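You operate a simulated robot arm through the tools that you are given. There is no shell and no other tool. Be economical: measure what you need, move in short steps, check, and stop when the job is done.

You are at the controls of a simulated robot arm. One attempt, no reset.

TASK
The meter needs a zero: stop the microwaves, zero it, restart and hold the reading.
Fine: restart from the supply's screen; no refused try; leave power and trim alone.

Only the result counts: the job must be done as asked and must still hold three seconds after the hand-in. Knocking over, shifting, dropping, spilling or breaking anything else fails it.

THE ROBOT
A 6-joint arm with a two-finger parallel gripper, fixed in place. Base frame: the origin is at the foot of the arm, x ahead of it, y to its left, z up. Lengths are in m, angles in rad, forces in N, time in s.
With the tool pointing down near the work surface it reaches from about 0.48 to 0.88 m from the base axis. Its first joint turns from -2.007 to 2.007 rad. Payload 4.2 kg.
The TCP is the grasp point between the finger pads, 0.023 m short of the fingertips. In the tool frame z runs along the fingers and y along their closing line. The gripper opens to 0.094 m. The fingers are 0.038 m wide and 0.01 m thick; the gripper's body (0.054 by 0.096 m) begins 0.039 m behind the TCP.
Orientation is that of the tool frame in the base frame, as [roll, pitch, yaw] about the fixed x, y, z axes, in that order (R = Rz(yaw) Ry(pitch) Rx(roll)). With the fingers straight down and closing along the base's y, the tool's x points along the base's -x, its y along +y and its z along -z.

THE INTERFACE
- The arm moves only by the tool send_rows. Its argument "plan" is one flat list of numbers, 6 for each row, row after row: the shift along the base's x, y, z in m, then the turn, a rotation vector about the base's x, y, z in degrees. In form: [x, y, z, ax, ay, az, x, y, z, ax, ay, az, ...]. A call has 1 to 20 rows; each row is the pose to reach, as a shift and turn from the pose commanded when the call began. "gripper" is the gripper command, from -1 (shut) to 1 (fully open), values between in proportion, set as the call begins (left out, the last holds). A row lasts 0.2 s, in which the tool goes at most 0.05 m and 0.15 rad; a call with a longer step from one row to the next is refused whole, and so is a gripper value outside its range. A pose out of reach is approached as far as the arm can. The call stops where the force on the tool passes 90 N (or 10 N more than at its start, if that is more) or the arm is blocked; 0.2 s more then pass. Each finger travels about 0.108 m/s and halts on what it meets, pressing with about 22 N; the grip force reading is that of the motor and also rises with nothing between the fingers. The clock runs only during rows and for 0.2 s after the last one: add rows that repeat a pose to give the fingers time. The reply holds the time, the measured pose of the TCP, the force on the tool along the base axes, the opening and the grip force, in the units named above and with some noise.
- Cameras (640 x 400 px; columns grow to the right, rows downward): "scene" is fixed at [0.0429, 0.4994, 1.3775]; the picture's right is [-0.78, -0.63, 0.00], its down [-0.23, 0.29, -0.93] and it looks along [0.58, -0.73, -0.37] (base axes); focal length 316 px, centre (320, 200). "wrist" rides on the gripper at [0.086, 0.016, -0.074] in the tool frame; the picture's right is [-0.18, 0.98, 0.00], its down [-0.58, -0.11, -0.81] and it looks along [-0.79, -0.15, 0.59] (tool axes); focal length 243 px, centre (320, 200). There is no depth. A picture from a camera that has moved, and an enlarged one, comes with that camera's place and axes in the base frame and with its lens. The place of the scene camera against the robot may be out by one fixed shift of up to 0.018 m in any direction.
- grab_frame(camera): a new picture of that camera. No time passes.
- slide_trunk(by): slides the trunk up (or, below 0, down) by that many m; the arm rides with it, the base frame stays. It gives what a move gives, with no picture.
- close_up(camera, box): a new picture of the part [left, top, right, bottom] of that camera's present view, enlarged. No time passes.
- job_done(): hands the job in; it is judged then, once.

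Go step by step. Nothing tells you positions but the pictures and the camera data: compare them with the known pose of the tool, close in by small moves and look again before you grip or let go. The budget is 120 turns and 64 pictures, counting those below and the enlarged ones. Unless the task says otherwise, let go and move clear before handing in, and close with one line.

The tools are called after "Request:" as name(argument=value, ...) on one line, values as JSON. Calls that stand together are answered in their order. send_rows: Moves the arm, as the interface text tells. Its arguments: {"type":"object","properties":{"plan":{"type":"array","items":{"type":"number"}},"gripper":{"type":"number"}},"required":["plan"]} The other tools are called the same way: slide_trunk (by) slides the trunk up or down; grab_frame (camera) takes a picture; close_up (camera, box) takes an enlarged picture of a part of a camera's view; job_done () hands the job in.

At the start:

```text
t: 0.0
eef_pos: [0.4973, 0.0718, 1.1755]
tool_rot: [-3.141, -0.001, 3.14]
ft_force: [-1.0, 0.0, 0.3]
grip_width: 0.0941
grasp_force: 0.1
trunk travel left (down, up): [-0.725, 0.265]
```

scene: 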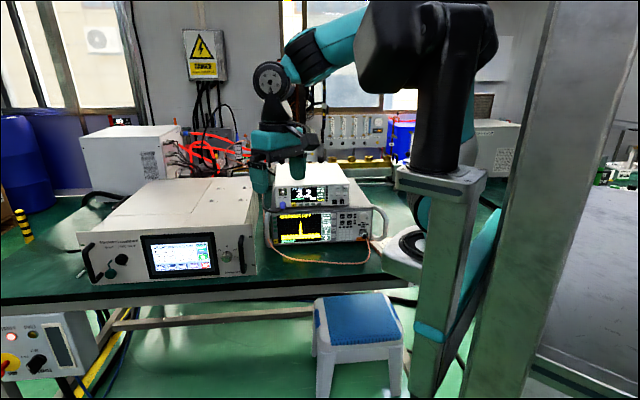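
wrist: 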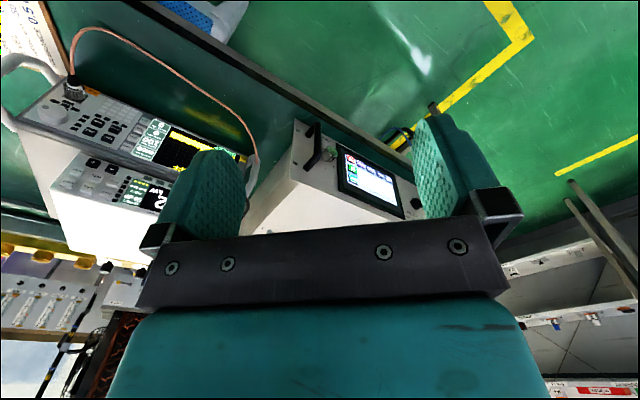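

I see a microwave supply with a touch screen on the left and a power meter stacked on an analyser on the right. I'll take enlarged views to read the panels.

Request:
close_up(camera="scene", box=[70, 220, 260, 300])

Request:
close_up(camera="scene", box=[260, 155, 390, 255])

Request:
close_up(camera="scene", box=[145, 230, 217, 280])

Request:
close_up(camera="scene", box=[272, 178, 352, 212])

```text
3.37 times, centred on (165, 260) of scene
camera zoom: at [0.0429, 0.4994, 1.3775], right [-0.78, -0.63, 0.0], down [-0.23, 0.29, -0.93], along [0.58, -0.73, -0.37], focal length 1065 px, centre (842, -2)
```

zoom: 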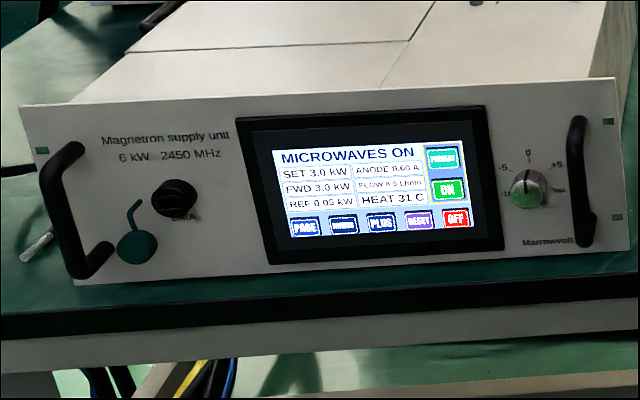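

```text
4.00 times, centred on (325, 205) of scene
camera zoom: at [0.0429, 0.4994, 1.3775], right [-0.78, -0.63, 0.0], down [-0.23, 0.29, -0.93], along [0.58, -0.73, -0.37], focal length 1265 px, centre (300, 180)
```

zoom: 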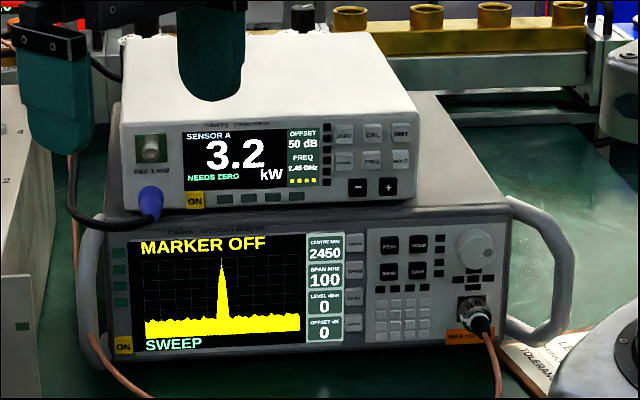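

```text
8.00 times, centred on (181, 255) of scene
camera zoom: at [0.0429, 0.4994, 1.3775], right [-0.78, -0.63, 0.0], down [-0.23, 0.29, -0.93], along [0.58, -0.73, -0.37], focal length 2530 px, centre (1432, -240)
```

zoom: 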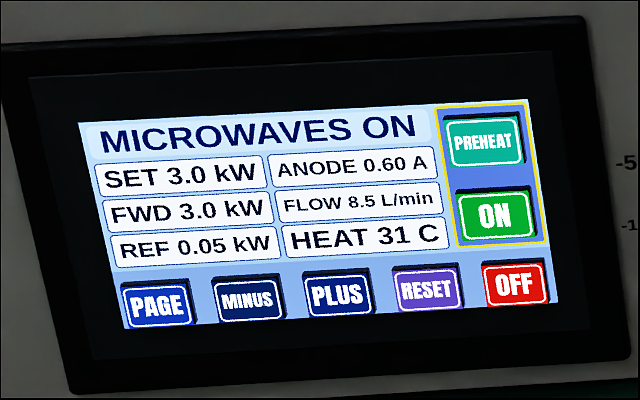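

```text
8.00 times, centred on (312, 195) of scene
camera zoom: at [0.0429, 0.4994, 1.3775], right [-0.78, -0.63, 0.0], down [-0.23, 0.29, -0.93], along [0.58, -0.73, -0.37], focal length 2530 px, centre (384, 240)
```

zoom: 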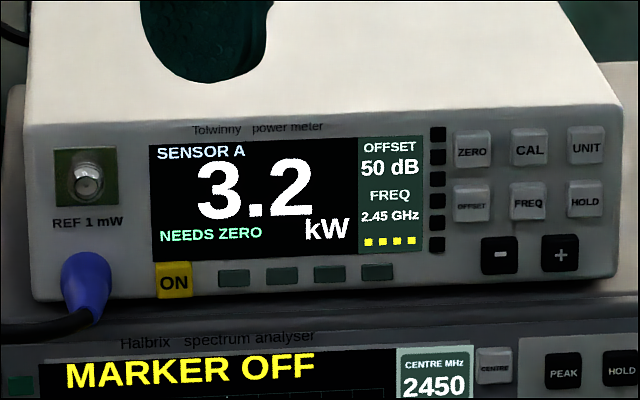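

The screen reads "MICROWAVES ON" with OFF at its lower right. The meter shows "NEEDS ZERO" and has ZERO and HOLD buttons. Both faces look toward about (-0.7, 0.7), so I'll turn the tool that way, shut the gripper, and use the wrist camera to measure.

Request:
send_rows(plan=[0, 0.035, 0, 0, 0, -7.5, 0, 0.07, 0, 0, 0, -15, 0, 0.105, 0, 0, 0, -22.5, 0, 0.14, -0.01, 0, 0, -30, 0, 0.175, -0.02, 0, 0, -37.5, 0, 0.21, -0.03, 0, 0, -44, 0, 0.23, -0.04, 0, 0, -44, 0, 0.23, -0.04, 0, 0, -44], gripper=-1)

Request:
grab_frame(camera="wrist")

Request:
grab_frame(camera="scene")

```text
t: 1.8
eef_pos: [0.4955, 0.3008, 1.1347]
tool_rot: [-3.141, 0.0, 2.376]
ft_force: [-0.2, -0.4, -0.6]
grip_width: 0.0
grasp_force: 21.6
trunk travel left (down, up): [-0.725, 0.265]
```

```text
57 pictures are left
camera wrist: at [0.4449, 0.3724, 1.21], right [0.82, 0.58, 0.0], down [0.34, -0.48, 0.81], along [0.47, -0.66, -0.59], focal length 243 px, centre (320, 200)
```

wrist: 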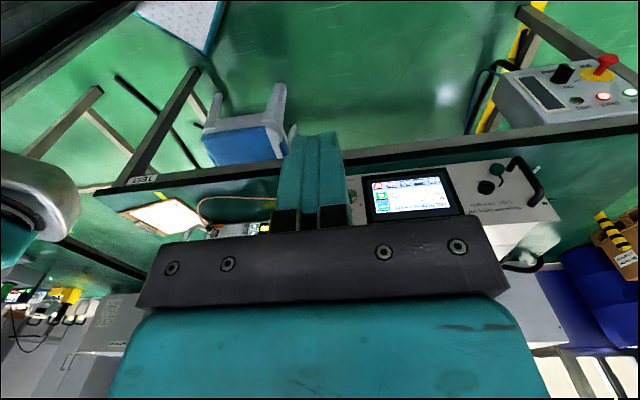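

```text
56 pictures are left
```

scene: 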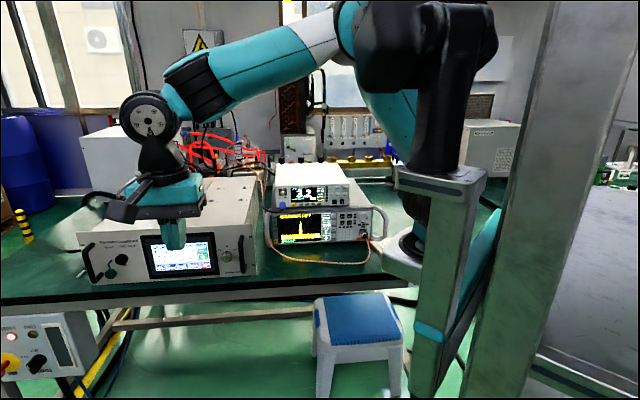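

The wrist camera now sees the supply's screen, upside down. I'll enlarge it to triangulate OFF and to find where the fingertips are.

Request:
close_up(camera="wrist", box=[340, 160, 468, 240])

Request:
close_up(camera="scene", box=[110, 200, 270, 300])

```text
5.00 times, centred on (404, 200) of wrist
camera zoom: at [0.4449, 0.3724, 1.21], right [0.82, 0.58, 0.0], down [0.34, -0.48, 0.81], along [0.47, -0.66, -0.59], focal length 1213 px, centre (-100, 200)
```

zoom: 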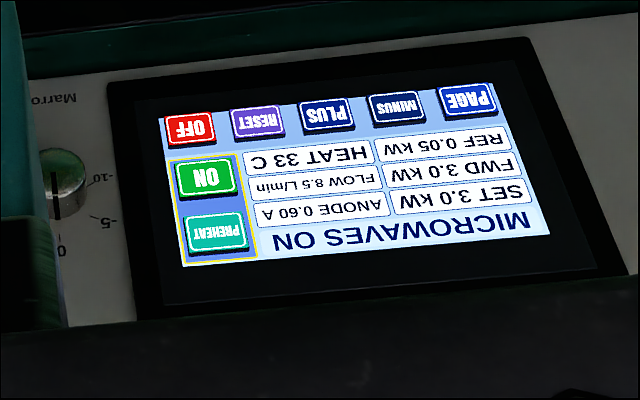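

```text
4.00 times, centred on (190, 250) of scene
camera zoom: at [0.0429, 0.4994, 1.3775], right [-0.78, -0.63, 0.0], down [-0.23, 0.29, -0.93], along [0.58, -0.73, -0.37], focal length 1265 px, centre (840, 0)
```

zoom: 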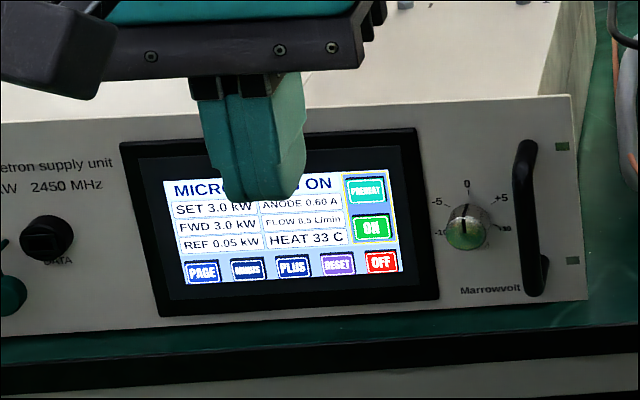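

The two views' rays run nearly parallel, so their intersection is poor. I'll move the wrist camera sideways and lower for a proper baseline.

Request:
send_rows(plan=[-0.01, -0.03, -0.02, 0, 0, 0, -0.02, -0.06, -0.04, 0, 0, 0, -0.03, -0.09, -0.06, 0, 0, 0, -0.03, -0.12, -0.07, 0, 0, 0, -0.03, -0.12, -0.07, 0, 0, 0])

Request:
grab_frame(camera="wrist")

```text
t: 3.0
eef_pos: [0.467, 0.1823, 1.065]
tool_rot: [3.142, 0.001, 2.373]
ft_force: [-0.4, -0.7, 0.1]
grip_width: 0.0
grasp_force: 22.0
trunk travel left (down, up): [-0.725, 0.265]
```

```text
53 pictures are left
camera wrist: at [0.4167, 0.254, 1.1404], right [0.81, 0.58, 0.0], down [0.34, -0.48, 0.81], along [0.47, -0.66, -0.59], focal length 243 px, centre (320, 200)
```

wrist: 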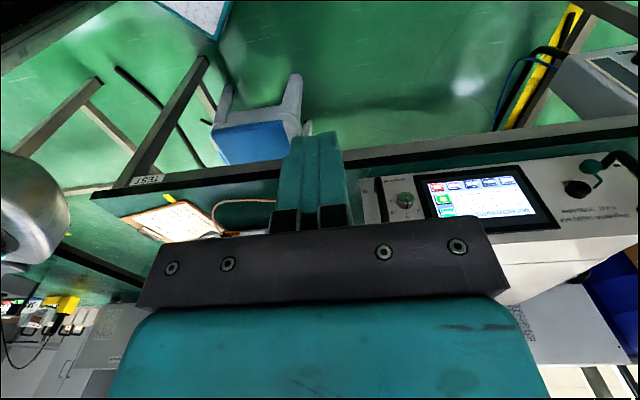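

Request:
close_up(camera="wrist", box=[360, 150, 520, 250])

```text
4.00 times, centred on (440, 200) of wrist
camera zoom: at [0.4167, 0.254, 1.1404], right [0.81, 0.58, 0.0], down [0.34, -0.48, 0.81], along [0.47, -0.66, -0.59], focal length 970 px, centre (-160, 200)
```

zoom: 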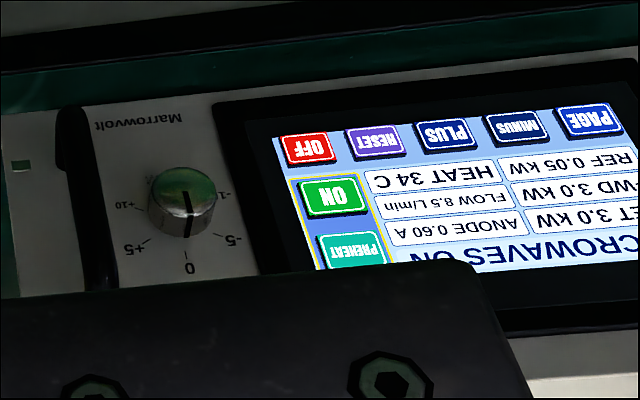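

The rays from three views agree: OFF is at about (0.825, 0.082, 0.836), and the supply sits lower and further away than I first took it. I'll tilt the tool 35° toward the face and move to a stand-off about 0.1 m in front of OFF.

Request:
send_rows(plan=[0.033, -0.001, -0.026, -3.03, -3.16, 0, 0.066, -0.003, -0.051, -6.05, -6.32, 0, 0.099, -0.004, -0.077, -9.1, -9.5, 0, 0.132, -0.005, -0.102, -12.1, -12.65, 0, 0.166, -0.007, -0.128, -15.1, -15.8, 0, 0.199, -0.008, -0.154, -18.15, -19, 0, 0.232, -0.01, -0.18, -21.2, -22.1, 0, 0.265, -0.011, -0.205, -24.2, -25.3, 0, 0.265, -0.011, -0.205, -24.2, -25.3, 0])

Request:
grab_frame(camera="wrist")

Request:
close_up(camera="scene", box=[110, 200, 270, 300])

```text
t: 5.0
eef_pos: [0.7331, 0.1722, 0.8603]
tool_rot: [3.138, 0.612, 2.373]
ft_force: [-0.4, 0.1, 0.3]
grip_width: 0.0
grasp_force: 22.0
trunk travel left (down, up): [-0.725, 0.265]
```

```text
51 pictures are left
camera wrist: at [0.6626, 0.2612, 0.8728], right [0.79, 0.6, 0.11], down [-0.07, -0.09, 0.99], along [0.61, -0.79, -0.03], focal length 243 px, centre (320, 200)
```

wrist: 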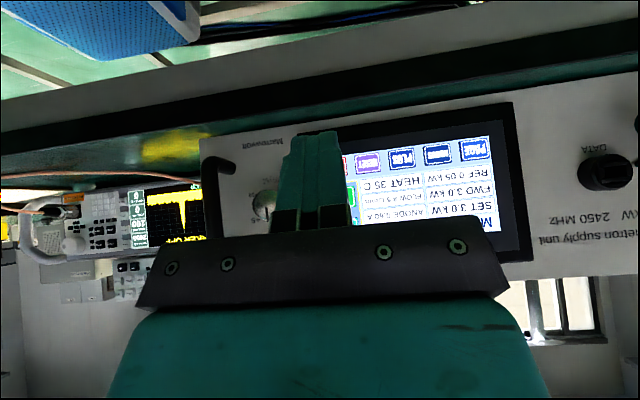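

```text
4.00 times, centred on (190, 250) of scene
camera zoom: at [0.0429, 0.4994, 1.3775], right [-0.78, -0.63, 0.0], down [-0.23, 0.29, -0.93], along [0.58, -0.73, -0.37], focal length 1265 px, centre (840, 0)
```

zoom: 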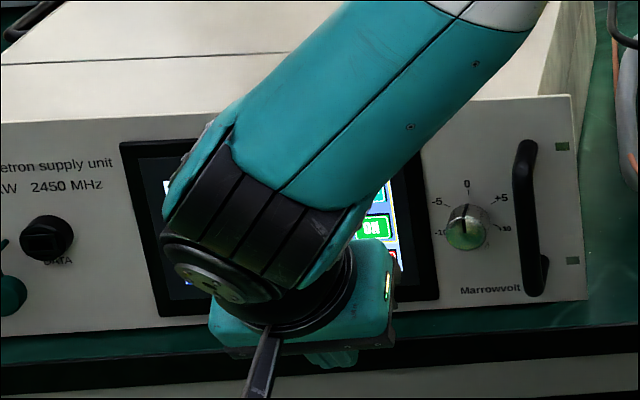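

Refining with this view, OFF is about 0.102 m ahead of the fingertip's leading edge and centred sideways. I'll advance most of the way and look.

Request:
send_rows(plan=[0.0, 0.0, -0.018, 0, 0, 0, 0.022, -0.021, -0.018, 0, 0, 0, 0.044, -0.042, -0.018, 0, 0, 0, 0.06, -0.0575, -0.018, 0, 0, 0, 0.06, -0.0575, -0.018, 0, 0, 0])

Request:
grab_frame(camera="wrist")

Request:
close_up(camera="scene", box=[110, 200, 270, 300])

```text
t: 6.2
eef_pos: [0.7929, 0.1147, 0.844]
tool_rot: [3.138, 0.609, 2.374]
ft_force: [0.5, -0.1, 0.2]
grip_width: 0.0
grasp_force: 22.1
trunk travel left (down, up): [-0.725, 0.265]
```

```text
49 pictures are left
camera wrist: at [0.7222, 0.2041, 0.8555], right [0.79, 0.6, 0.11], down [-0.07, -0.09, 0.99], along [0.61, -0.79, -0.03], focal length 243 px, centre (320, 200)
```

wrist: 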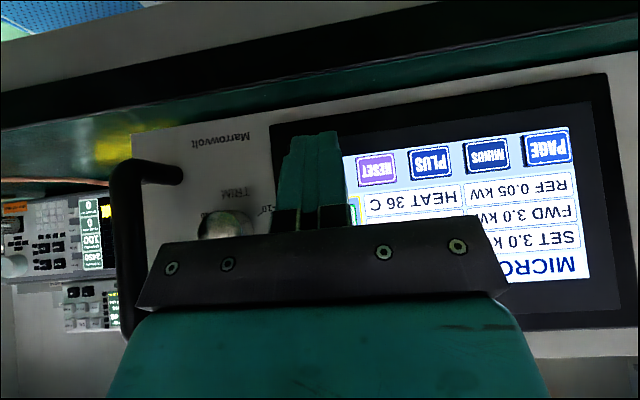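

```text
4.00 times, centred on (190, 250) of scene
camera zoom: at [0.0429, 0.4994, 1.3775], right [-0.78, -0.63, 0.0], down [-0.23, 0.29, -0.93], along [0.58, -0.73, -0.37], focal length 1265 px, centre (840, 0)
```

zoom: 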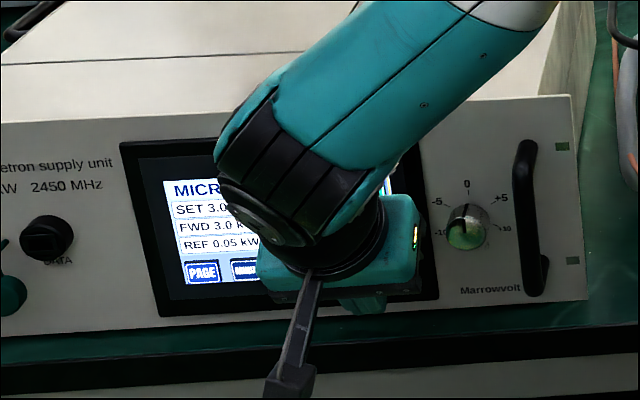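

RESET's measured place holds up, and I expect contact after about 19 mm more. I'll press in small steps.

Request:
send_rows(plan=[0.0058, -0.0055, 0, 0, 0, 0, 0.0101, -0.0097, 0, 0, 0, 0, 0.013, -0.0125, 0, 0, 0, 0, 0.0144, -0.0138, 0, 0, 0, 0])

Request:
grab_frame(camera="wrist")

```text
t: 7.2
eef_pos: [0.8038, 0.1024, 0.8415]
tool_rot: [-3.141, 0.607, 2.379]
ft_force: [-25.9, 16.0, 4.9]
grip_width: 0.0001
grasp_force: 21.7
trunk travel left (down, up): [-0.725, 0.265]
```

```text
47 pictures are left
camera wrist: at [0.7332, 0.1932, 0.8545], right [0.79, 0.61, 0.11], down [-0.06, -0.09, 0.99], along [0.61, -0.79, -0.03], focal length 243 px, centre (320, 200)
```

wrist: 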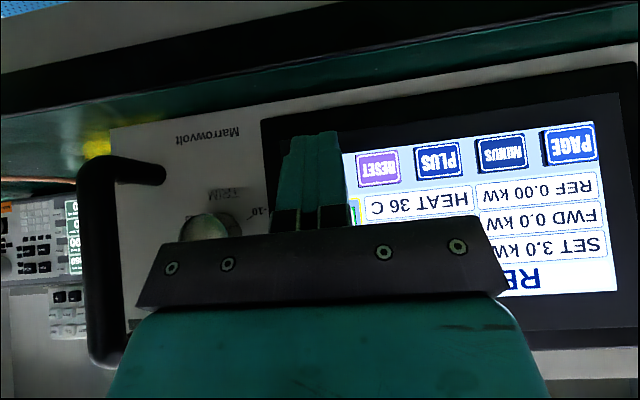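

FWD now reads 0.0, so OFF registered with about 30 N of contact. I'll back straight off and read the screen.

Request:
send_rows(plan=[-0.0144, 0.0138, 0, 0, 0, 0, -0.04, 0.038, 0, 0, 0, 0, -0.07, 0.067, 0.01, 0, 0, 0, -0.1, 0.095, 0.03, 0, 0, 0, -0.13, 0.12, 0.05, 0, 0, 0])

Request:
grab_frame(camera="wrist")

Request:
grab_frame(camera="scene")

```text
t: 8.4
eef_pos: [0.6776, 0.2184, 0.894]
tool_rot: [3.138, 0.61, 2.371]
ft_force: [0.0, -1.0, -0.8]
grip_width: 0.0
grasp_force: 21.8
trunk travel left (down, up): [-0.725, 0.265]
```

```text
46 pictures are left
camera wrist: at [0.6066, 0.3098, 0.9064], right [0.79, 0.6, 0.11], down [-0.07, -0.09, 0.99], along [0.61, -0.79, -0.03], focal length 243 px, centre (320, 200)
```

wrist: 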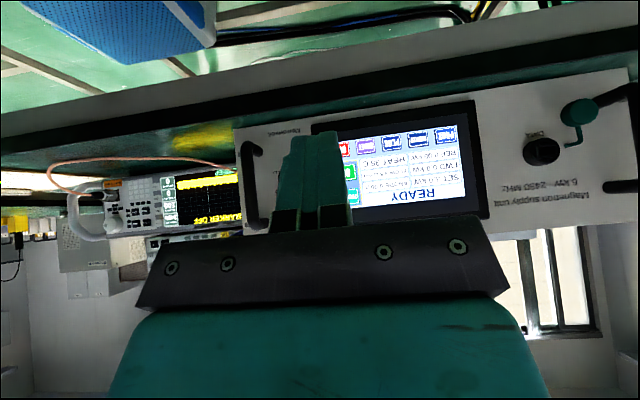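

```text
45 pictures are left
```

scene: 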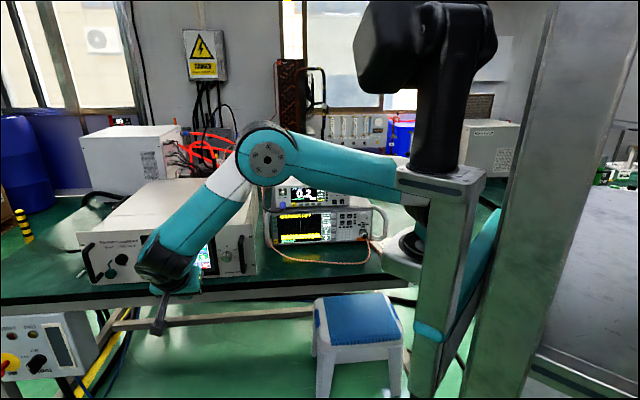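

The supply shows READY. Next is the meter: I'll rise, swing in front of it at a safe stand-off with the buttons visible to the left of the fingers, and triangulate.

Request:
send_rows(plan=[-0.013, -0.011, 0.038, 0, 0, 0, -0.026, -0.023, 0.075, 0, 0, 0, -0.039, -0.034, 0.113, 0, 0, 0, -0.052, -0.045, 0.151, 0, 0, 0, -0.065, -0.057, 0.19, 0, 0, 0, -0.078, -0.068, 0.226, 0, 0, 0, -0.079, -0.106, 0.226, 0, 0, 0, -0.08, -0.144, 0.226, 0, 0, 0, -0.081, -0.182, 0.226, 0, 0, 0, -0.082, -0.22, 0.226, 0, 0, 0, -0.083, -0.258, 0.22, 0, 0, 0, -0.084, -0.296, 0.215, 0, 0, 0, -0.086, -0.334, 0.21, 0, 0, 0, -0.087, -0.372, 0.205, 0, 0, 0, -0.088, -0.408, 0.196, 0, 0, 0, -0.088, -0.408, 0.196, 0, 0, 0])

Request:
grab_frame(camera="wrist")

Request:
grab_frame(camera="scene")

```text
t: 11.8
eef_pos: [0.5878, -0.189, 1.0893]
tool_rot: [3.138, 0.611, 2.376]
ft_force: [-0.6, -0.4, 0.3]
grip_width: 0.0
grasp_force: 21.3
trunk travel left (down, up): [-0.725, 0.265]
```

```text
44 pictures are left
camera wrist: at [0.5166, -0.0993, 1.1005], right [0.79, 0.6, 0.11], down [-0.07, -0.09, 0.99], along [0.61, -0.79, -0.03], focal length 243 px, centre (320, 200)
```

wrist: 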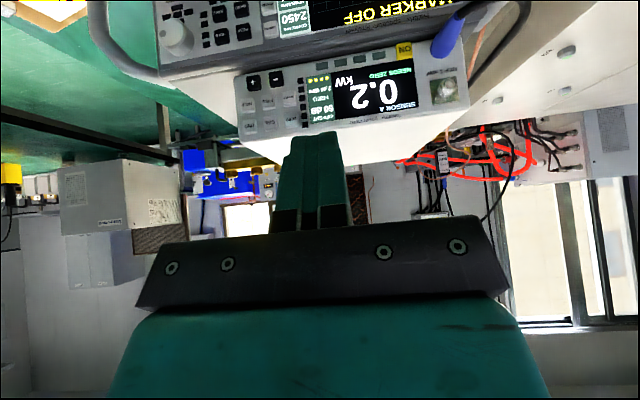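

```text
43 pictures are left
```

scene: 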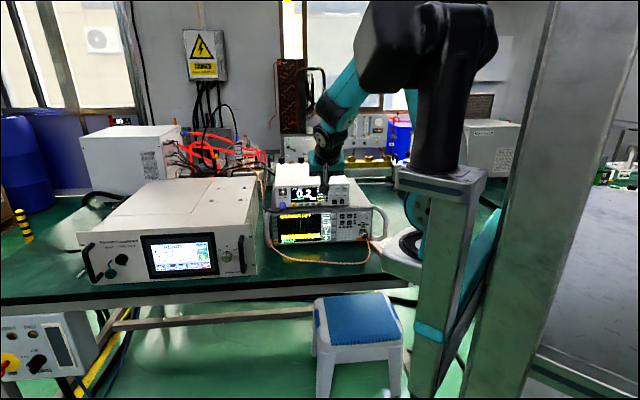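

I see the meter at 0.2 kW with the power off, which is the offset to be zeroed. I'll zoom in on both instruments.

Request:
close_up(camera="wrist", box=[230, 40, 390, 140])

Request:
close_up(camera="scene", box=[145, 230, 217, 280])

Request:
close_up(camera="scene", box=[272, 170, 352, 220])

```text
4.00 times, centred on (310, 90) of wrist
camera zoom: at [0.5166, -0.0993, 1.1005], right [0.79, 0.6, 0.11], down [-0.07, -0.09, 0.99], along [0.61, -0.79, -0.03], focal length 970 px, centre (360, 640)
```

zoom: 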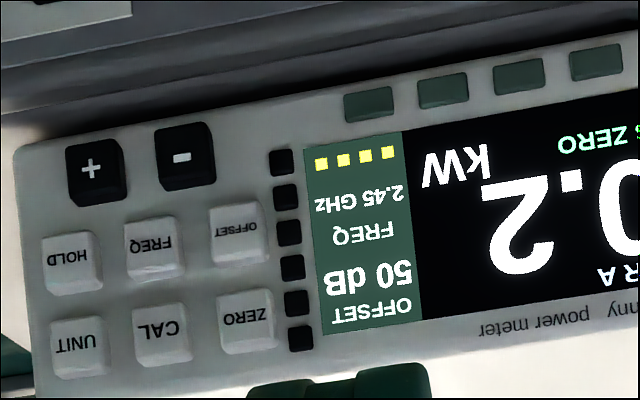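

```text
8.00 times, centred on (181, 255) of scene
camera zoom: at [0.0429, 0.4994, 1.3775], right [-0.78, -0.63, 0.0], down [-0.23, 0.29, -0.93], along [0.58, -0.73, -0.37], focal length 2530 px, centre (1432, -240)
```

zoom: 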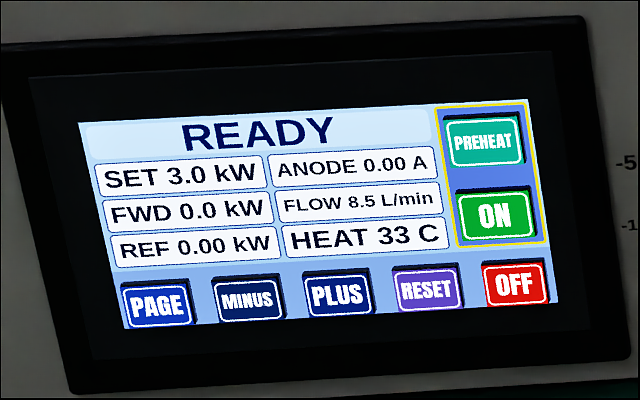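

```text
8.00 times, centred on (312, 195) of scene
camera zoom: at [0.0429, 0.4994, 1.3775], right [-0.78, -0.63, 0.0], down [-0.23, 0.29, -0.93], along [0.58, -0.73, -0.37], focal length 2530 px, centre (384, 240)
```

zoom: 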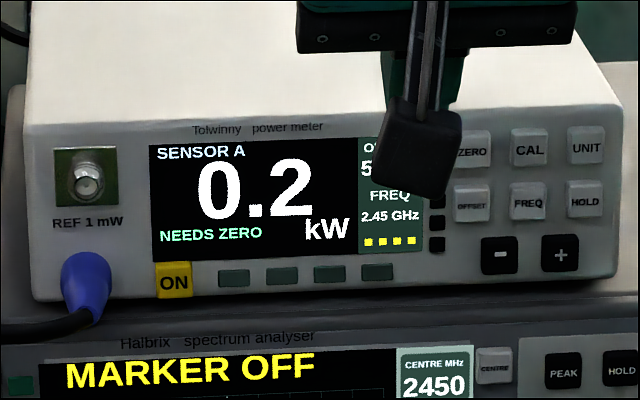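

The rays again run nearly parallel, so I'll step the wrist sideways by about 65 mm for a baseline.

Request:
send_rows(plan=[0.022, 0.0235, 0, 0, 0, 0, 0.045, 0.047, 0, 0, 0, 0, 0.045, 0.047, 0, 0, 0, 0])

Request:
close_up(camera="wrist", box=[150, 30, 310, 130])

```text
t: 12.6
eef_pos: [0.6323, -0.141, 1.0913]
tool_rot: [3.14, 0.611, 2.372]
ft_force: [0.1, -0.5, 0.3]
grip_width: 0.0003
grasp_force: 21.8
trunk travel left (down, up): [-0.725, 0.265]
```

```text
4.00 times, centred on (230, 80) of wrist
camera zoom: at [0.5628, -0.051, 1.1024], right [0.79, 0.6, 0.11], down [-0.07, -0.09, 0.99], along [0.61, -0.79, -0.03], focal length 970 px, centre (680, 680)
```

zoom: 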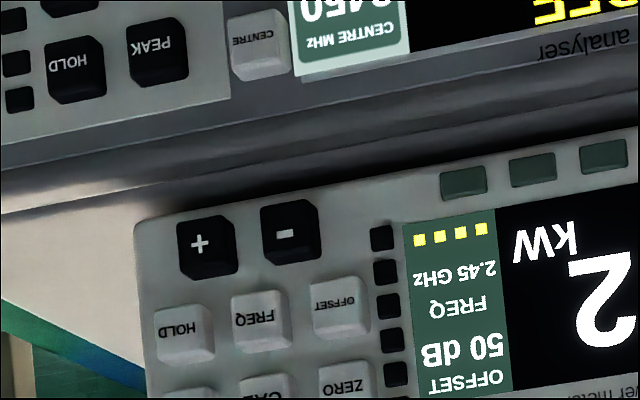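

ZERO comes out at about (0.661, -0.326, 0.999), with the buttons about 25 mm apart and HOLD at about (0.628, -0.363, 0.973). I'll move to about 50 mm in front of ZERO and check.

Request:
send_rows(plan=[-0.026, -0.027, -0.01, 0, 0, 0, -0.052, -0.054, -0.025, 0, 0, 0, -0.078, -0.0814, -0.045, 0, 0, 0, -0.05, -0.108, -0.065, 0, 0, 0, -0.0276, -0.1298, -0.085, 0, 0, 0, -0.0276, -0.1298, -0.085, 0, 0, 0])

Request:
grab_frame(camera="wrist")

Request:
close_up(camera="scene", box=[272, 170, 352, 220])

```text
t: 14.0
eef_pos: [0.6077, -0.2705, 1.0003]
tool_rot: [3.138, 0.612, 2.373]
ft_force: [1.0, 0.3, 0.3]
grip_width: 0.0001
grasp_force: 22.2
trunk travel left (down, up): [-0.725, 0.265]
```

```text
38 pictures are left
camera wrist: at [0.5368, -0.182, 1.0134], right [0.79, 0.6, 0.11], down [-0.07, -0.09, 0.99], along [0.61, -0.79, -0.03], focal length 243 px, centre (320, 200)
```

wrist: 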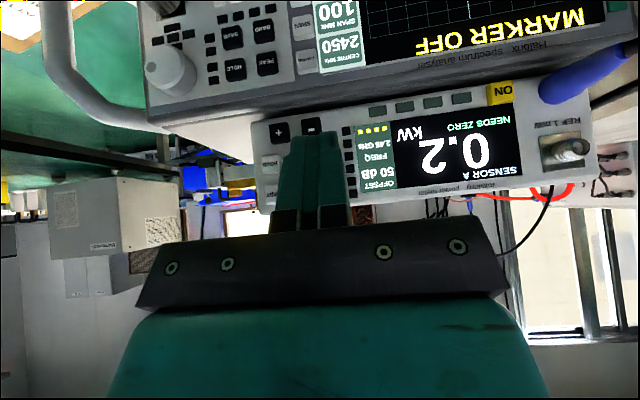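

```text
8.00 times, centred on (312, 195) of scene
camera zoom: at [0.0429, 0.4994, 1.3775], right [-0.78, -0.63, 0.0], down [-0.23, 0.29, -0.93], along [0.58, -0.73, -0.37], focal length 2530 px, centre (384, 240)
```

zoom: 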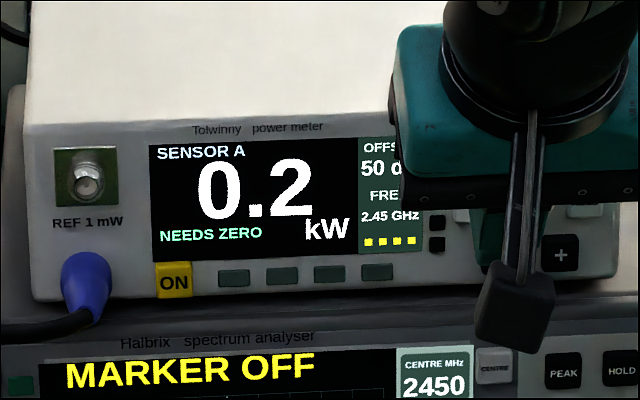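

HOLD in this view falls within 2 mm of its predicted place, so ZERO should be centred. I'll raise 4 mm and press in small steps, with contact expected at about 48 mm.

Request:
send_rows(plan=[0, 0, 0.004, 0, 0, 0, 0.0144, -0.0138, 0.004, 0, 0, 0, 0.0274, -0.0263, 0.004, 0, 0, 0, 0.0318, -0.0304, 0.004, 0, 0, 0, 0.0347, -0.0332, 0.004, 0, 0, 0])

Request:
grab_frame(camera="wrist")

```text
t: 15.2
eef_pos: [0.6427, -0.3047, 1.008]
tool_rot: [3.137, 0.612, 2.373]
ft_force: [-0.2, 0.4, 0.5]
grip_width: 0.0001
grasp_force: 21.7
trunk travel left (down, up): [-0.725, 0.265]
```

```text
36 pictures are left
camera wrist: at [0.5715, -0.215, 1.0201], right [0.79, 0.6, 0.11], down [-0.07, -0.09, 0.99], along [0.61, -0.79, -0.03], focal length 243 px, centre (320, 200)
```

wrist: 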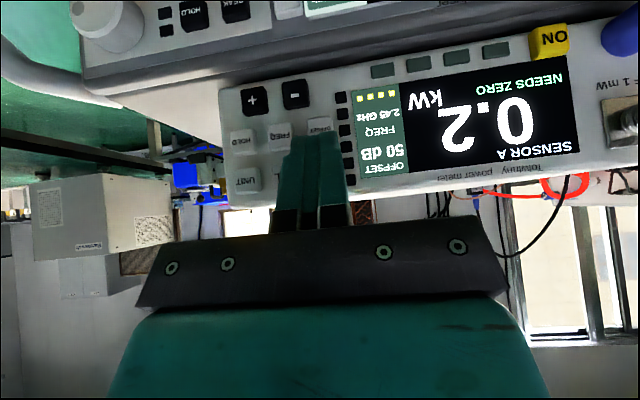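

No contact yet, as the force is near zero. The alignment still holds, so I'll advance in 2 mm steps.

Request:
send_rows(plan=[0.0014, -0.0014, -0.001, 0, 0, 0, 0.0029, -0.0028, -0.002, 0, 0, 0, 0.0043, -0.0042, -0.002, 0, 0, 0])

Request:
close_up(camera="wrist", box=[220, 20, 580, 245])

```text
t: 16.0
eef_pos: [0.6455, -0.3073, 1.0049]
tool_rot: [3.138, 0.611, 2.373]
ft_force: [-0.7, 3.3, -0.1]
grip_width: 0.0
grasp_force: 22.4
trunk travel left (down, up): [-0.725, 0.265]
```

```text
1.78 times, centred on (400, 132) of wrist
camera zoom: at [0.5752, -0.2179, 1.0179], right [0.79, 0.6, 0.11], down [-0.07, -0.09, 0.99], along [0.61, -0.79, -0.03], focal length 431 px, centre (178, 320)
```

zoom: 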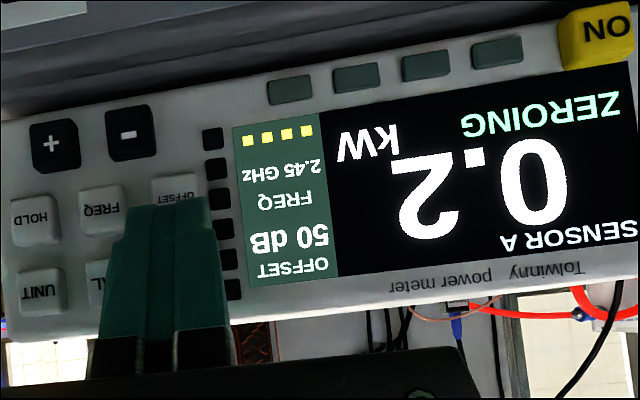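

The meter shows ZEROING. I'll back off gently and wait for it to finish.

Request:
send_rows(plan=[-0.0144, 0.0138, 0, 0, 0, 0, -0.036, 0.0346, 0, 0, 0, 0, -0.058, 0.055, 0.01, 0, 0, 0, -0.058, 0.055, 0.01, 0, 0, 0, -0.058, 0.055, 0.01, 0, 0, 0, -0.058, 0.055, 0.01, 0, 0, 0, -0.058, 0.055, 0.01, 0, 0, 0, -0.058, 0.055, 0.01, 0, 0, 0, -0.058, 0.055, 0.01, 0, 0, 0, -0.058, 0.055, 0.01, 0, 0, 0, -0.058, 0.055, 0.01, 0, 0, 0, -0.058, 0.055, 0.01, 0, 0, 0])

Request:
grab_frame(camera="wrist")

Request:
close_up(camera="scene", box=[145, 230, 217, 280])

```text
t: 18.6
eef_pos: [0.5871, -0.2536, 1.0175]
tool_rot: [3.139, 0.611, 2.375]
ft_force: [0.1, -0.7, -0.2]
grip_width: 0.0
grasp_force: 21.9
trunk travel left (down, up): [-0.725, 0.265]
```

```text
34 pictures are left
camera wrist: at [0.5179, -0.1632, 1.0291], right [0.79, 0.6, 0.11], down [-0.07, -0.09, 0.99], along [0.61, -0.79, -0.03], focal length 243 px, centre (320, 200)
```

wrist: 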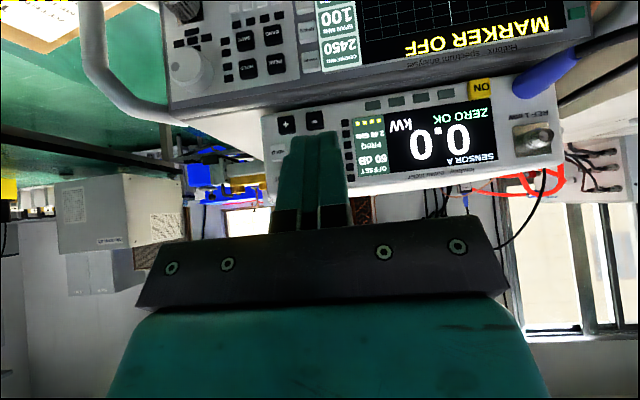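

```text
8.00 times, centred on (181, 255) of scene
camera zoom: at [0.0429, 0.4994, 1.3775], right [-0.78, -0.63, 0.0], down [-0.23, 0.29, -0.93], along [0.58, -0.73, -0.37], focal length 2530 px, centre (1432, -240)
```

zoom: 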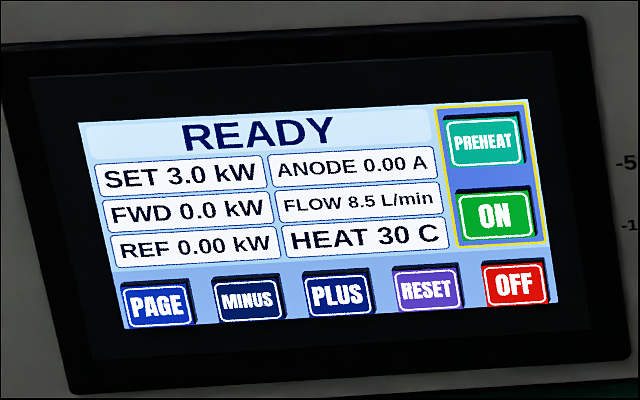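

The meter reads 0.0 kW, ZERO OK, and the supply still shows READY. I'll go back the same way to the supply and line up on ON, at about (0.828, 0.086, 0.864).

Request:
send_rows(plan=[0, 0.01, 0.04, 0, 0, 0, 0.001, 0.035, 0.073, 0, 0, 0, 0.002, 0.072, 0.09, 0, 0, 0, 0.003, 0.11, 0.103, 0, 0, 0, 0.005, 0.15, 0.103, 0, 0, 0, 0.006, 0.19, 0.103, 0, 0, 0, 0.008, 0.23, 0.103, 0, 0, 0, 0.009, 0.27, 0.103, 0, 0, 0, 0.01, 0.31, 0.103, 0, 0, 0, 0.012, 0.35, 0.103, 0, 0, 0, 0.013, 0.39, 0.103, 0, 0, 0, 0.025, 0.42, 0.075, 0, 0, 0, 0.041, 0.435, 0.035, 0, 0, 0, 0.057, 0.448, -0.005, 0, 0, 0, 0.073, 0.461, -0.045, 0, 0, 0, 0.0896, 0.473, -0.085, 0, 0, 0, 0.0896, 0.473, -0.085, 0, 0, 0])

Request:
grab_frame(camera="wrist")

```text
t: 22.2
eef_pos: [0.6755, 0.2182, 0.9318]
tool_rot: [3.139, 0.612, 2.373]
ft_force: [-0.3, 0.2, 0.1]
grip_width: 0.0
grasp_force: 21.7
trunk travel left (down, up): [-0.725, 0.265]
```

```text
32 pictures are left
camera wrist: at [0.6049, 0.3081, 0.9435], right [0.79, 0.6, 0.11], down [-0.07, -0.09, 0.99], along [0.61, -0.79, -0.03], focal length 243 px, centre (320, 200)
```

wrist: 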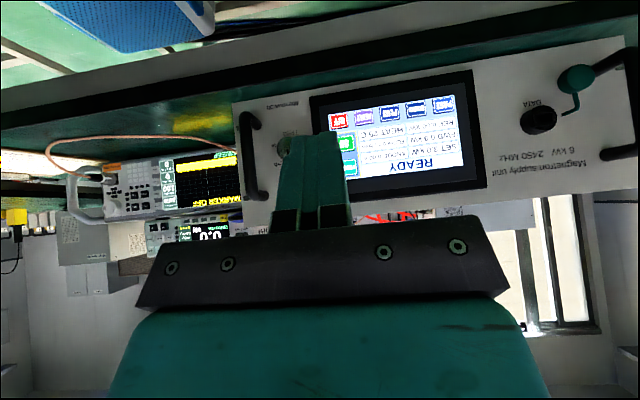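

ON is confirmed at (0.828, 0.086, 0.864), and the supply is still READY. I'll approach to about 12 mm short of contact.

Request:
send_rows(plan=[0.03, -0.0255, -0.0195, 0, 0, 0, 0.06, -0.051, -0.039, 0, 0, 0, 0.0905, -0.0765, -0.0585, 0, 0, 0, 0.1205, -0.1055, -0.0585, 0, 0, 0, 0.1205, -0.1055, -0.0585, 0, 0, 0])

Request:
grab_frame(camera="wrist")

```text
t: 23.4
eef_pos: [0.7975, 0.1131, 0.8743]
tool_rot: [3.137, 0.609, 2.374]
ft_force: [0.3, 0.0, -0.2]
grip_width: 0.0
grasp_force: 21.8
trunk travel left (down, up): [-0.725, 0.265]
```

```text
31 pictures are left
camera wrist: at [0.7266, 0.2025, 0.886], right [0.79, 0.6, 0.11], down [-0.07, -0.09, 0.99], along [0.61, -0.79, -0.03], focal length 243 px, centre (320, 200)
```

wrist: 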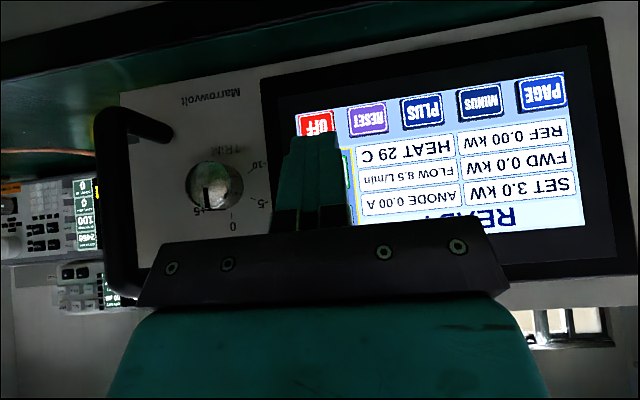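

Alignment is good. I'll press ON in small steps.

Request:
send_rows(plan=[0.0058, -0.0055, -0.002, 0, 0, 0, 0.0079, -0.0076, -0.002, 0, 0, 0, 0.0094, -0.009, -0.002, 0, 0, 0])

Request:
grab_frame(camera="wrist")

```text
t: 24.2
eef_pos: [0.8061, 0.1059, 0.8711]
tool_rot: [3.139, 0.611, 2.376]
ft_force: [-6.3, 3.3, 1.1]
grip_width: 0.0
grasp_force: 21.7
trunk travel left (down, up): [-0.725, 0.265]
```

```text
30 pictures are left
camera wrist: at [0.7352, 0.1953, 0.8827], right [0.79, 0.6, 0.11], down [-0.07, -0.09, 0.99], along [0.61, -0.79, -0.03], focal length 243 px, centre (320, 200)
```

wrist: 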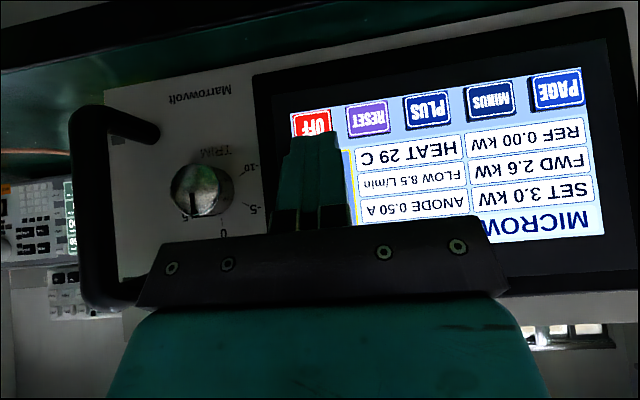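

Microwaves are on and ramping up. I'll back off, return to the meter the same way, and check that the reading has settled.

Request:
send_rows(plan=[-0.03, 0.029, 0, 0, 0, 0, -0.06, 0.058, 0.01, 0, 0, 0, -0.09, 0.087, 0.03, 0, 0, 0, -0.12, 0.11, 0.055, 0, 0, 0, -0.14, 0.11, 0.095, 0, 0, 0, -0.16, 0.105, 0.138, 0, 0, 0, -0.18, 0.1, 0.18, 0, 0, 0, -0.2, 0.075, 0.215, 0, 0, 0, -0.207, 0.04, 0.235, 0, 0, 0, -0.208, 0.001, 0.235, 0, 0, 0, -0.209, -0.038, 0.235, 0, 0, 0, -0.21, -0.077, 0.235, 0, 0, 0, -0.211, -0.116, 0.235, 0, 0, 0, -0.212, -0.156, 0.235, 0, 0, 0, -0.213, -0.196, 0.235, 0, 0, 0, -0.214, -0.236, 0.23, 0, 0, 0, -0.215, -0.276, 0.225, 0, 0, 0, -0.217, -0.315, 0.215, 0, 0, 0, -0.217, -0.315, 0.215, 0, 0, 0])

Request:
grab_frame(camera="wrist")

Request:
close_up(camera="scene", box=[145, 230, 217, 280])

Request:
close_up(camera="scene", box=[272, 170, 352, 220])

```text
t: 28.2
eef_pos: [0.5875, -0.2111, 1.0845]
tool_rot: [3.139, 0.609, 2.373]
ft_force: [1.1, 0.0, -0.3]
grip_width: 0.0
grasp_force: 21.6
trunk travel left (down, up): [-0.725, 0.265]
```

```text
29 pictures are left
camera wrist: at [0.5176, -0.1219, 1.0971], right [0.79, 0.6, 0.11], down [-0.07, -0.09, 0.99], along [0.61, -0.79, -0.03], focal length 243 px, centre (320, 200)
```

wrist: 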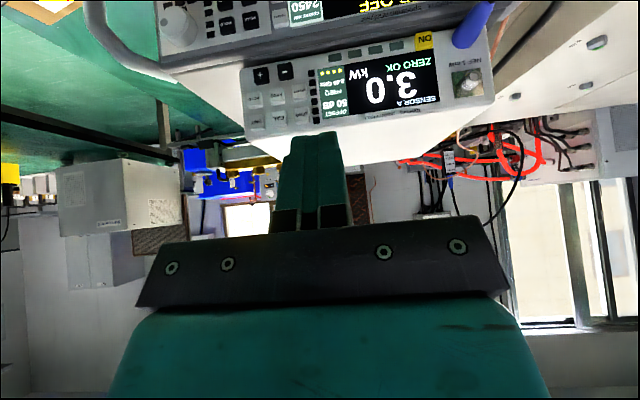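

```text
8.00 times, centred on (181, 255) of scene
camera zoom: at [0.0429, 0.4994, 1.3775], right [-0.78, -0.63, 0.0], down [-0.23, 0.29, -0.93], along [0.58, -0.73, -0.37], focal length 2530 px, centre (1432, -240)
```

zoom: 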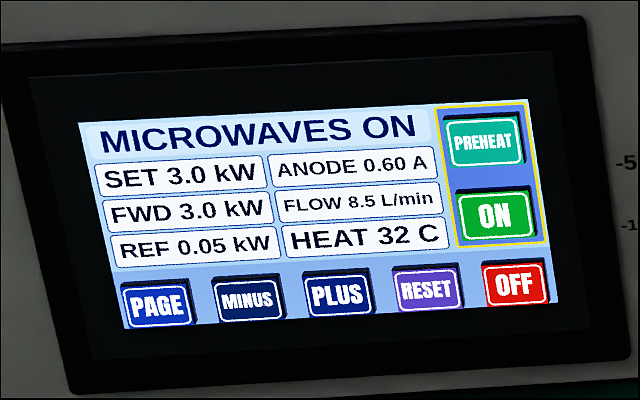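

```text
8.00 times, centred on (312, 195) of scene
camera zoom: at [0.0429, 0.4994, 1.3775], right [-0.78, -0.63, 0.0], down [-0.23, 0.29, -0.93], along [0.58, -0.73, -0.37], focal length 2530 px, centre (384, 240)
```

zoom: 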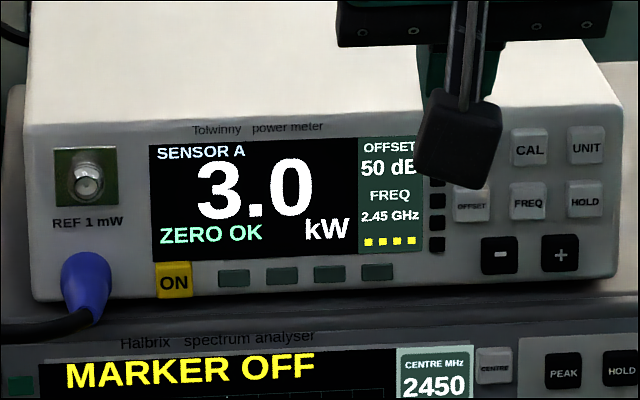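

The meter is steady at 3.0 kW with ZERO OK, and the supply is at FWD 3.0 kW. Now I'll line up on HOLD.

Request:
send_rows(plan=[-0.015, -0.025, -0.026, 0, 0, 0, -0.028, -0.052, -0.052, 0, 0, 0, -0.025, -0.078, -0.078, 0, 0, 0, -0.0155, -0.1014, -0.104, 0, 0, 0, -0.0155, -0.1014, -0.104, 0, 0, 0])

Request:
grab_frame(camera="wrist")

Request:
grab_frame(camera="scene")

```text
t: 29.4
eef_pos: [0.5744, -0.3126, 0.9802]
tool_rot: [3.139, 0.608, 2.372]
ft_force: [0.6, 0.3, 0.5]
grip_width: 0.0
grasp_force: 21.8
trunk travel left (down, up): [-0.725, 0.265]
```

```text
26 pictures are left
camera wrist: at [0.5046, -0.2224, 0.9921], right [0.79, 0.6, 0.11], down [-0.07, -0.09, 0.99], along [0.61, -0.79, -0.03], focal length 243 px, centre (320, 200)
```

wrist: 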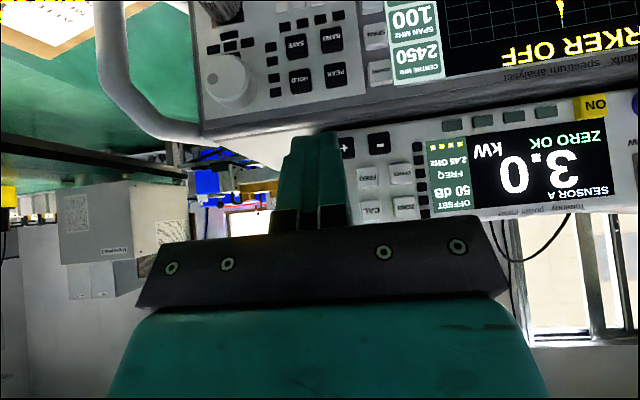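

```text
25 pictures are left
```

scene: 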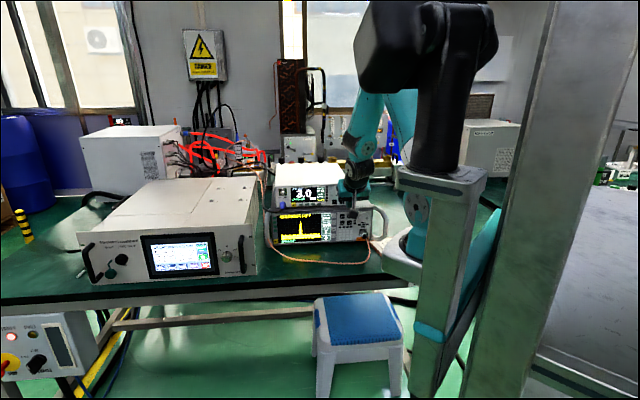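

FREQ measures one pitch beside the fingertip, so HOLD is centred. I'll press in one smooth advance with small last steps.

Request:
send_rows(plan=[0.0144, -0.0138, 0, 0, 0, 0, 0.026, -0.0249, 0, 0, 0, 0, 0.0318, -0.0304, 0, 0, 0, 0, 0.0339, -0.0325, 0, 0, 0, 0, 0.035, -0.0336, 0, 0, 0, 0])

Request:
grab_frame(camera="wrist")

```text
t: 30.6
eef_pos: [0.6087, -0.345, 0.9801]
tool_rot: [3.141, 0.61, 2.374]
ft_force: [-4.3, 2.8, -1.6]
grip_width: 0.0
grasp_force: 21.9
trunk travel left (down, up): [-0.725, 0.265]
```

```text
24 pictures are left
camera wrist: at [0.5385, -0.2555, 0.9929], right [0.79, 0.6, 0.11], down [-0.07, -0.09, 0.99], along [0.61, -0.79, -0.03], focal length 243 px, centre (320, 200)
```

wrist: 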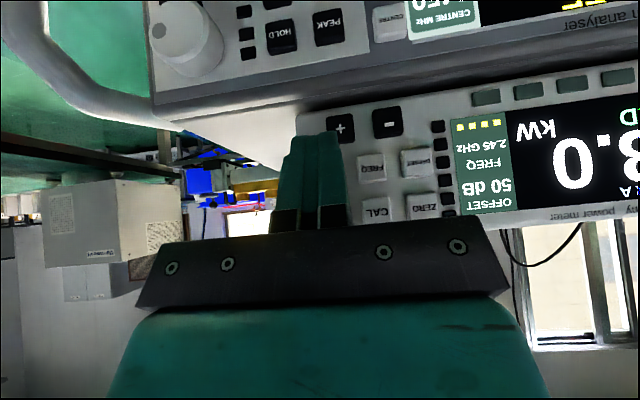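

The status now ends in "D", probably HOLD. I'll back straight off, move clear and verify.

Request:
send_rows(plan=[-0.0144, 0.0138, 0, 0, 0, 0, -0.036, 0.0346, 0, 0, 0, 0, -0.05, 0.055, 0.02, 0, 0, 0, -0.05, 0.08, 0.05, 0, 0, 0, -0.045, 0.105, 0.08, 0, 0, 0, -0.035, 0.13, 0.11, 0, 0, 0, -0.03, 0.165, 0.13, 0, 0, 0, -0.025, 0.205, 0.14, 0, 0, 0, -0.02, 0.245, 0.14, 0, 0, 0, -0.02, 0.285, 0.14, 0, 0, 0, -0.02, 0.285, 0.14, 0, 0, 0])

Request:
grab_frame(camera="scene")

Request:
close_up(camera="scene", box=[272, 170, 352, 220])

Request:
close_up(camera="scene", box=[130, 220, 258, 300])

```text
t: 33.0
eef_pos: [0.589, -0.0613, 1.1211]
tool_rot: [3.139, 0.611, 2.371]
ft_force: [-0.1, 0.0, -0.1]
grip_width: 0.0
grasp_force: 22.3
trunk travel left (down, up): [-0.725, 0.265]
```

```text
23 pictures are left
```

scene: 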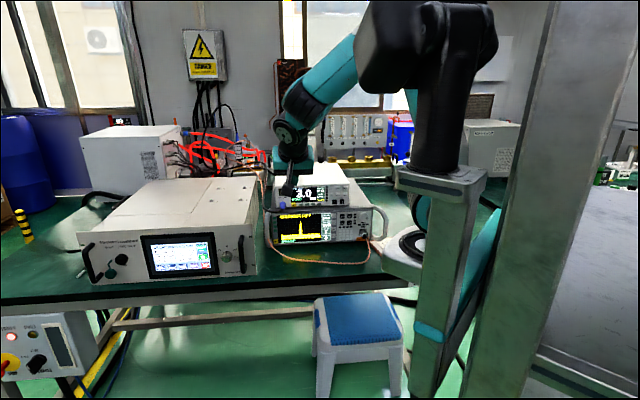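

```text
8.00 times, centred on (312, 195) of scene
camera zoom: at [0.0429, 0.4994, 1.3775], right [-0.78, -0.63, 0.0], down [-0.23, 0.29, -0.93], along [0.58, -0.73, -0.37], focal length 2530 px, centre (384, 240)
```

zoom: 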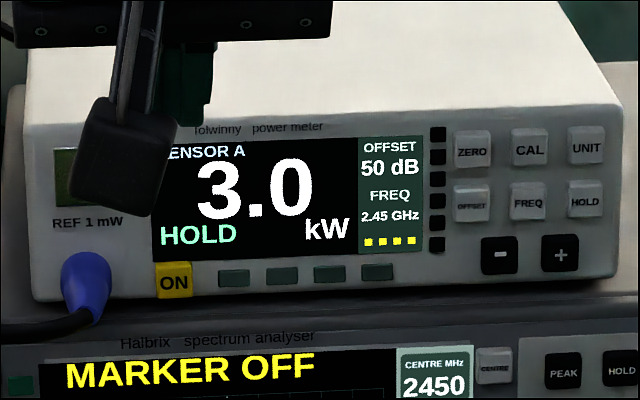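

```text
5.00 times, centred on (194, 260) of scene
camera zoom: at [0.0429, 0.4994, 1.3775], right [-0.78, -0.63, 0.0], down [-0.23, 0.29, -0.93], along [0.58, -0.73, -0.37], focal length 1581 px, centre (950, -100)
```

zoom: 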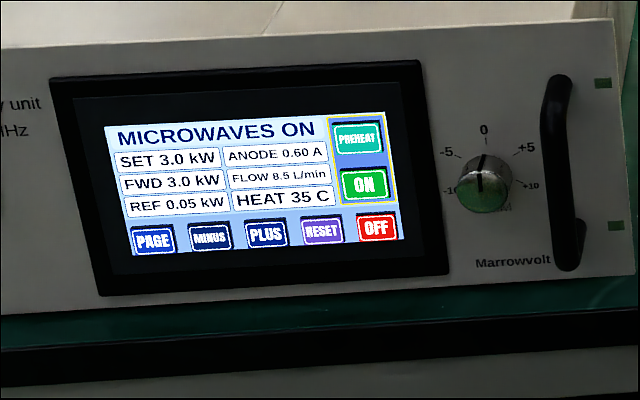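

The meter shows 3.0 kW on HOLD and the supply shows MICROWAVES ON at SET 3.0 kW. The trim is still at 0 and the arm is clear, so I'm handing in.

Request:
job_done()

```text
The job is handed in.
```

The job is done and handed in: I stopped the microwaves, zeroed the meter (ZERO OK at 0.0 kW), restarted with ON on the supply's screen, and the meter now holds 3.0 kW. No press was refused, and power and trim were left alone.
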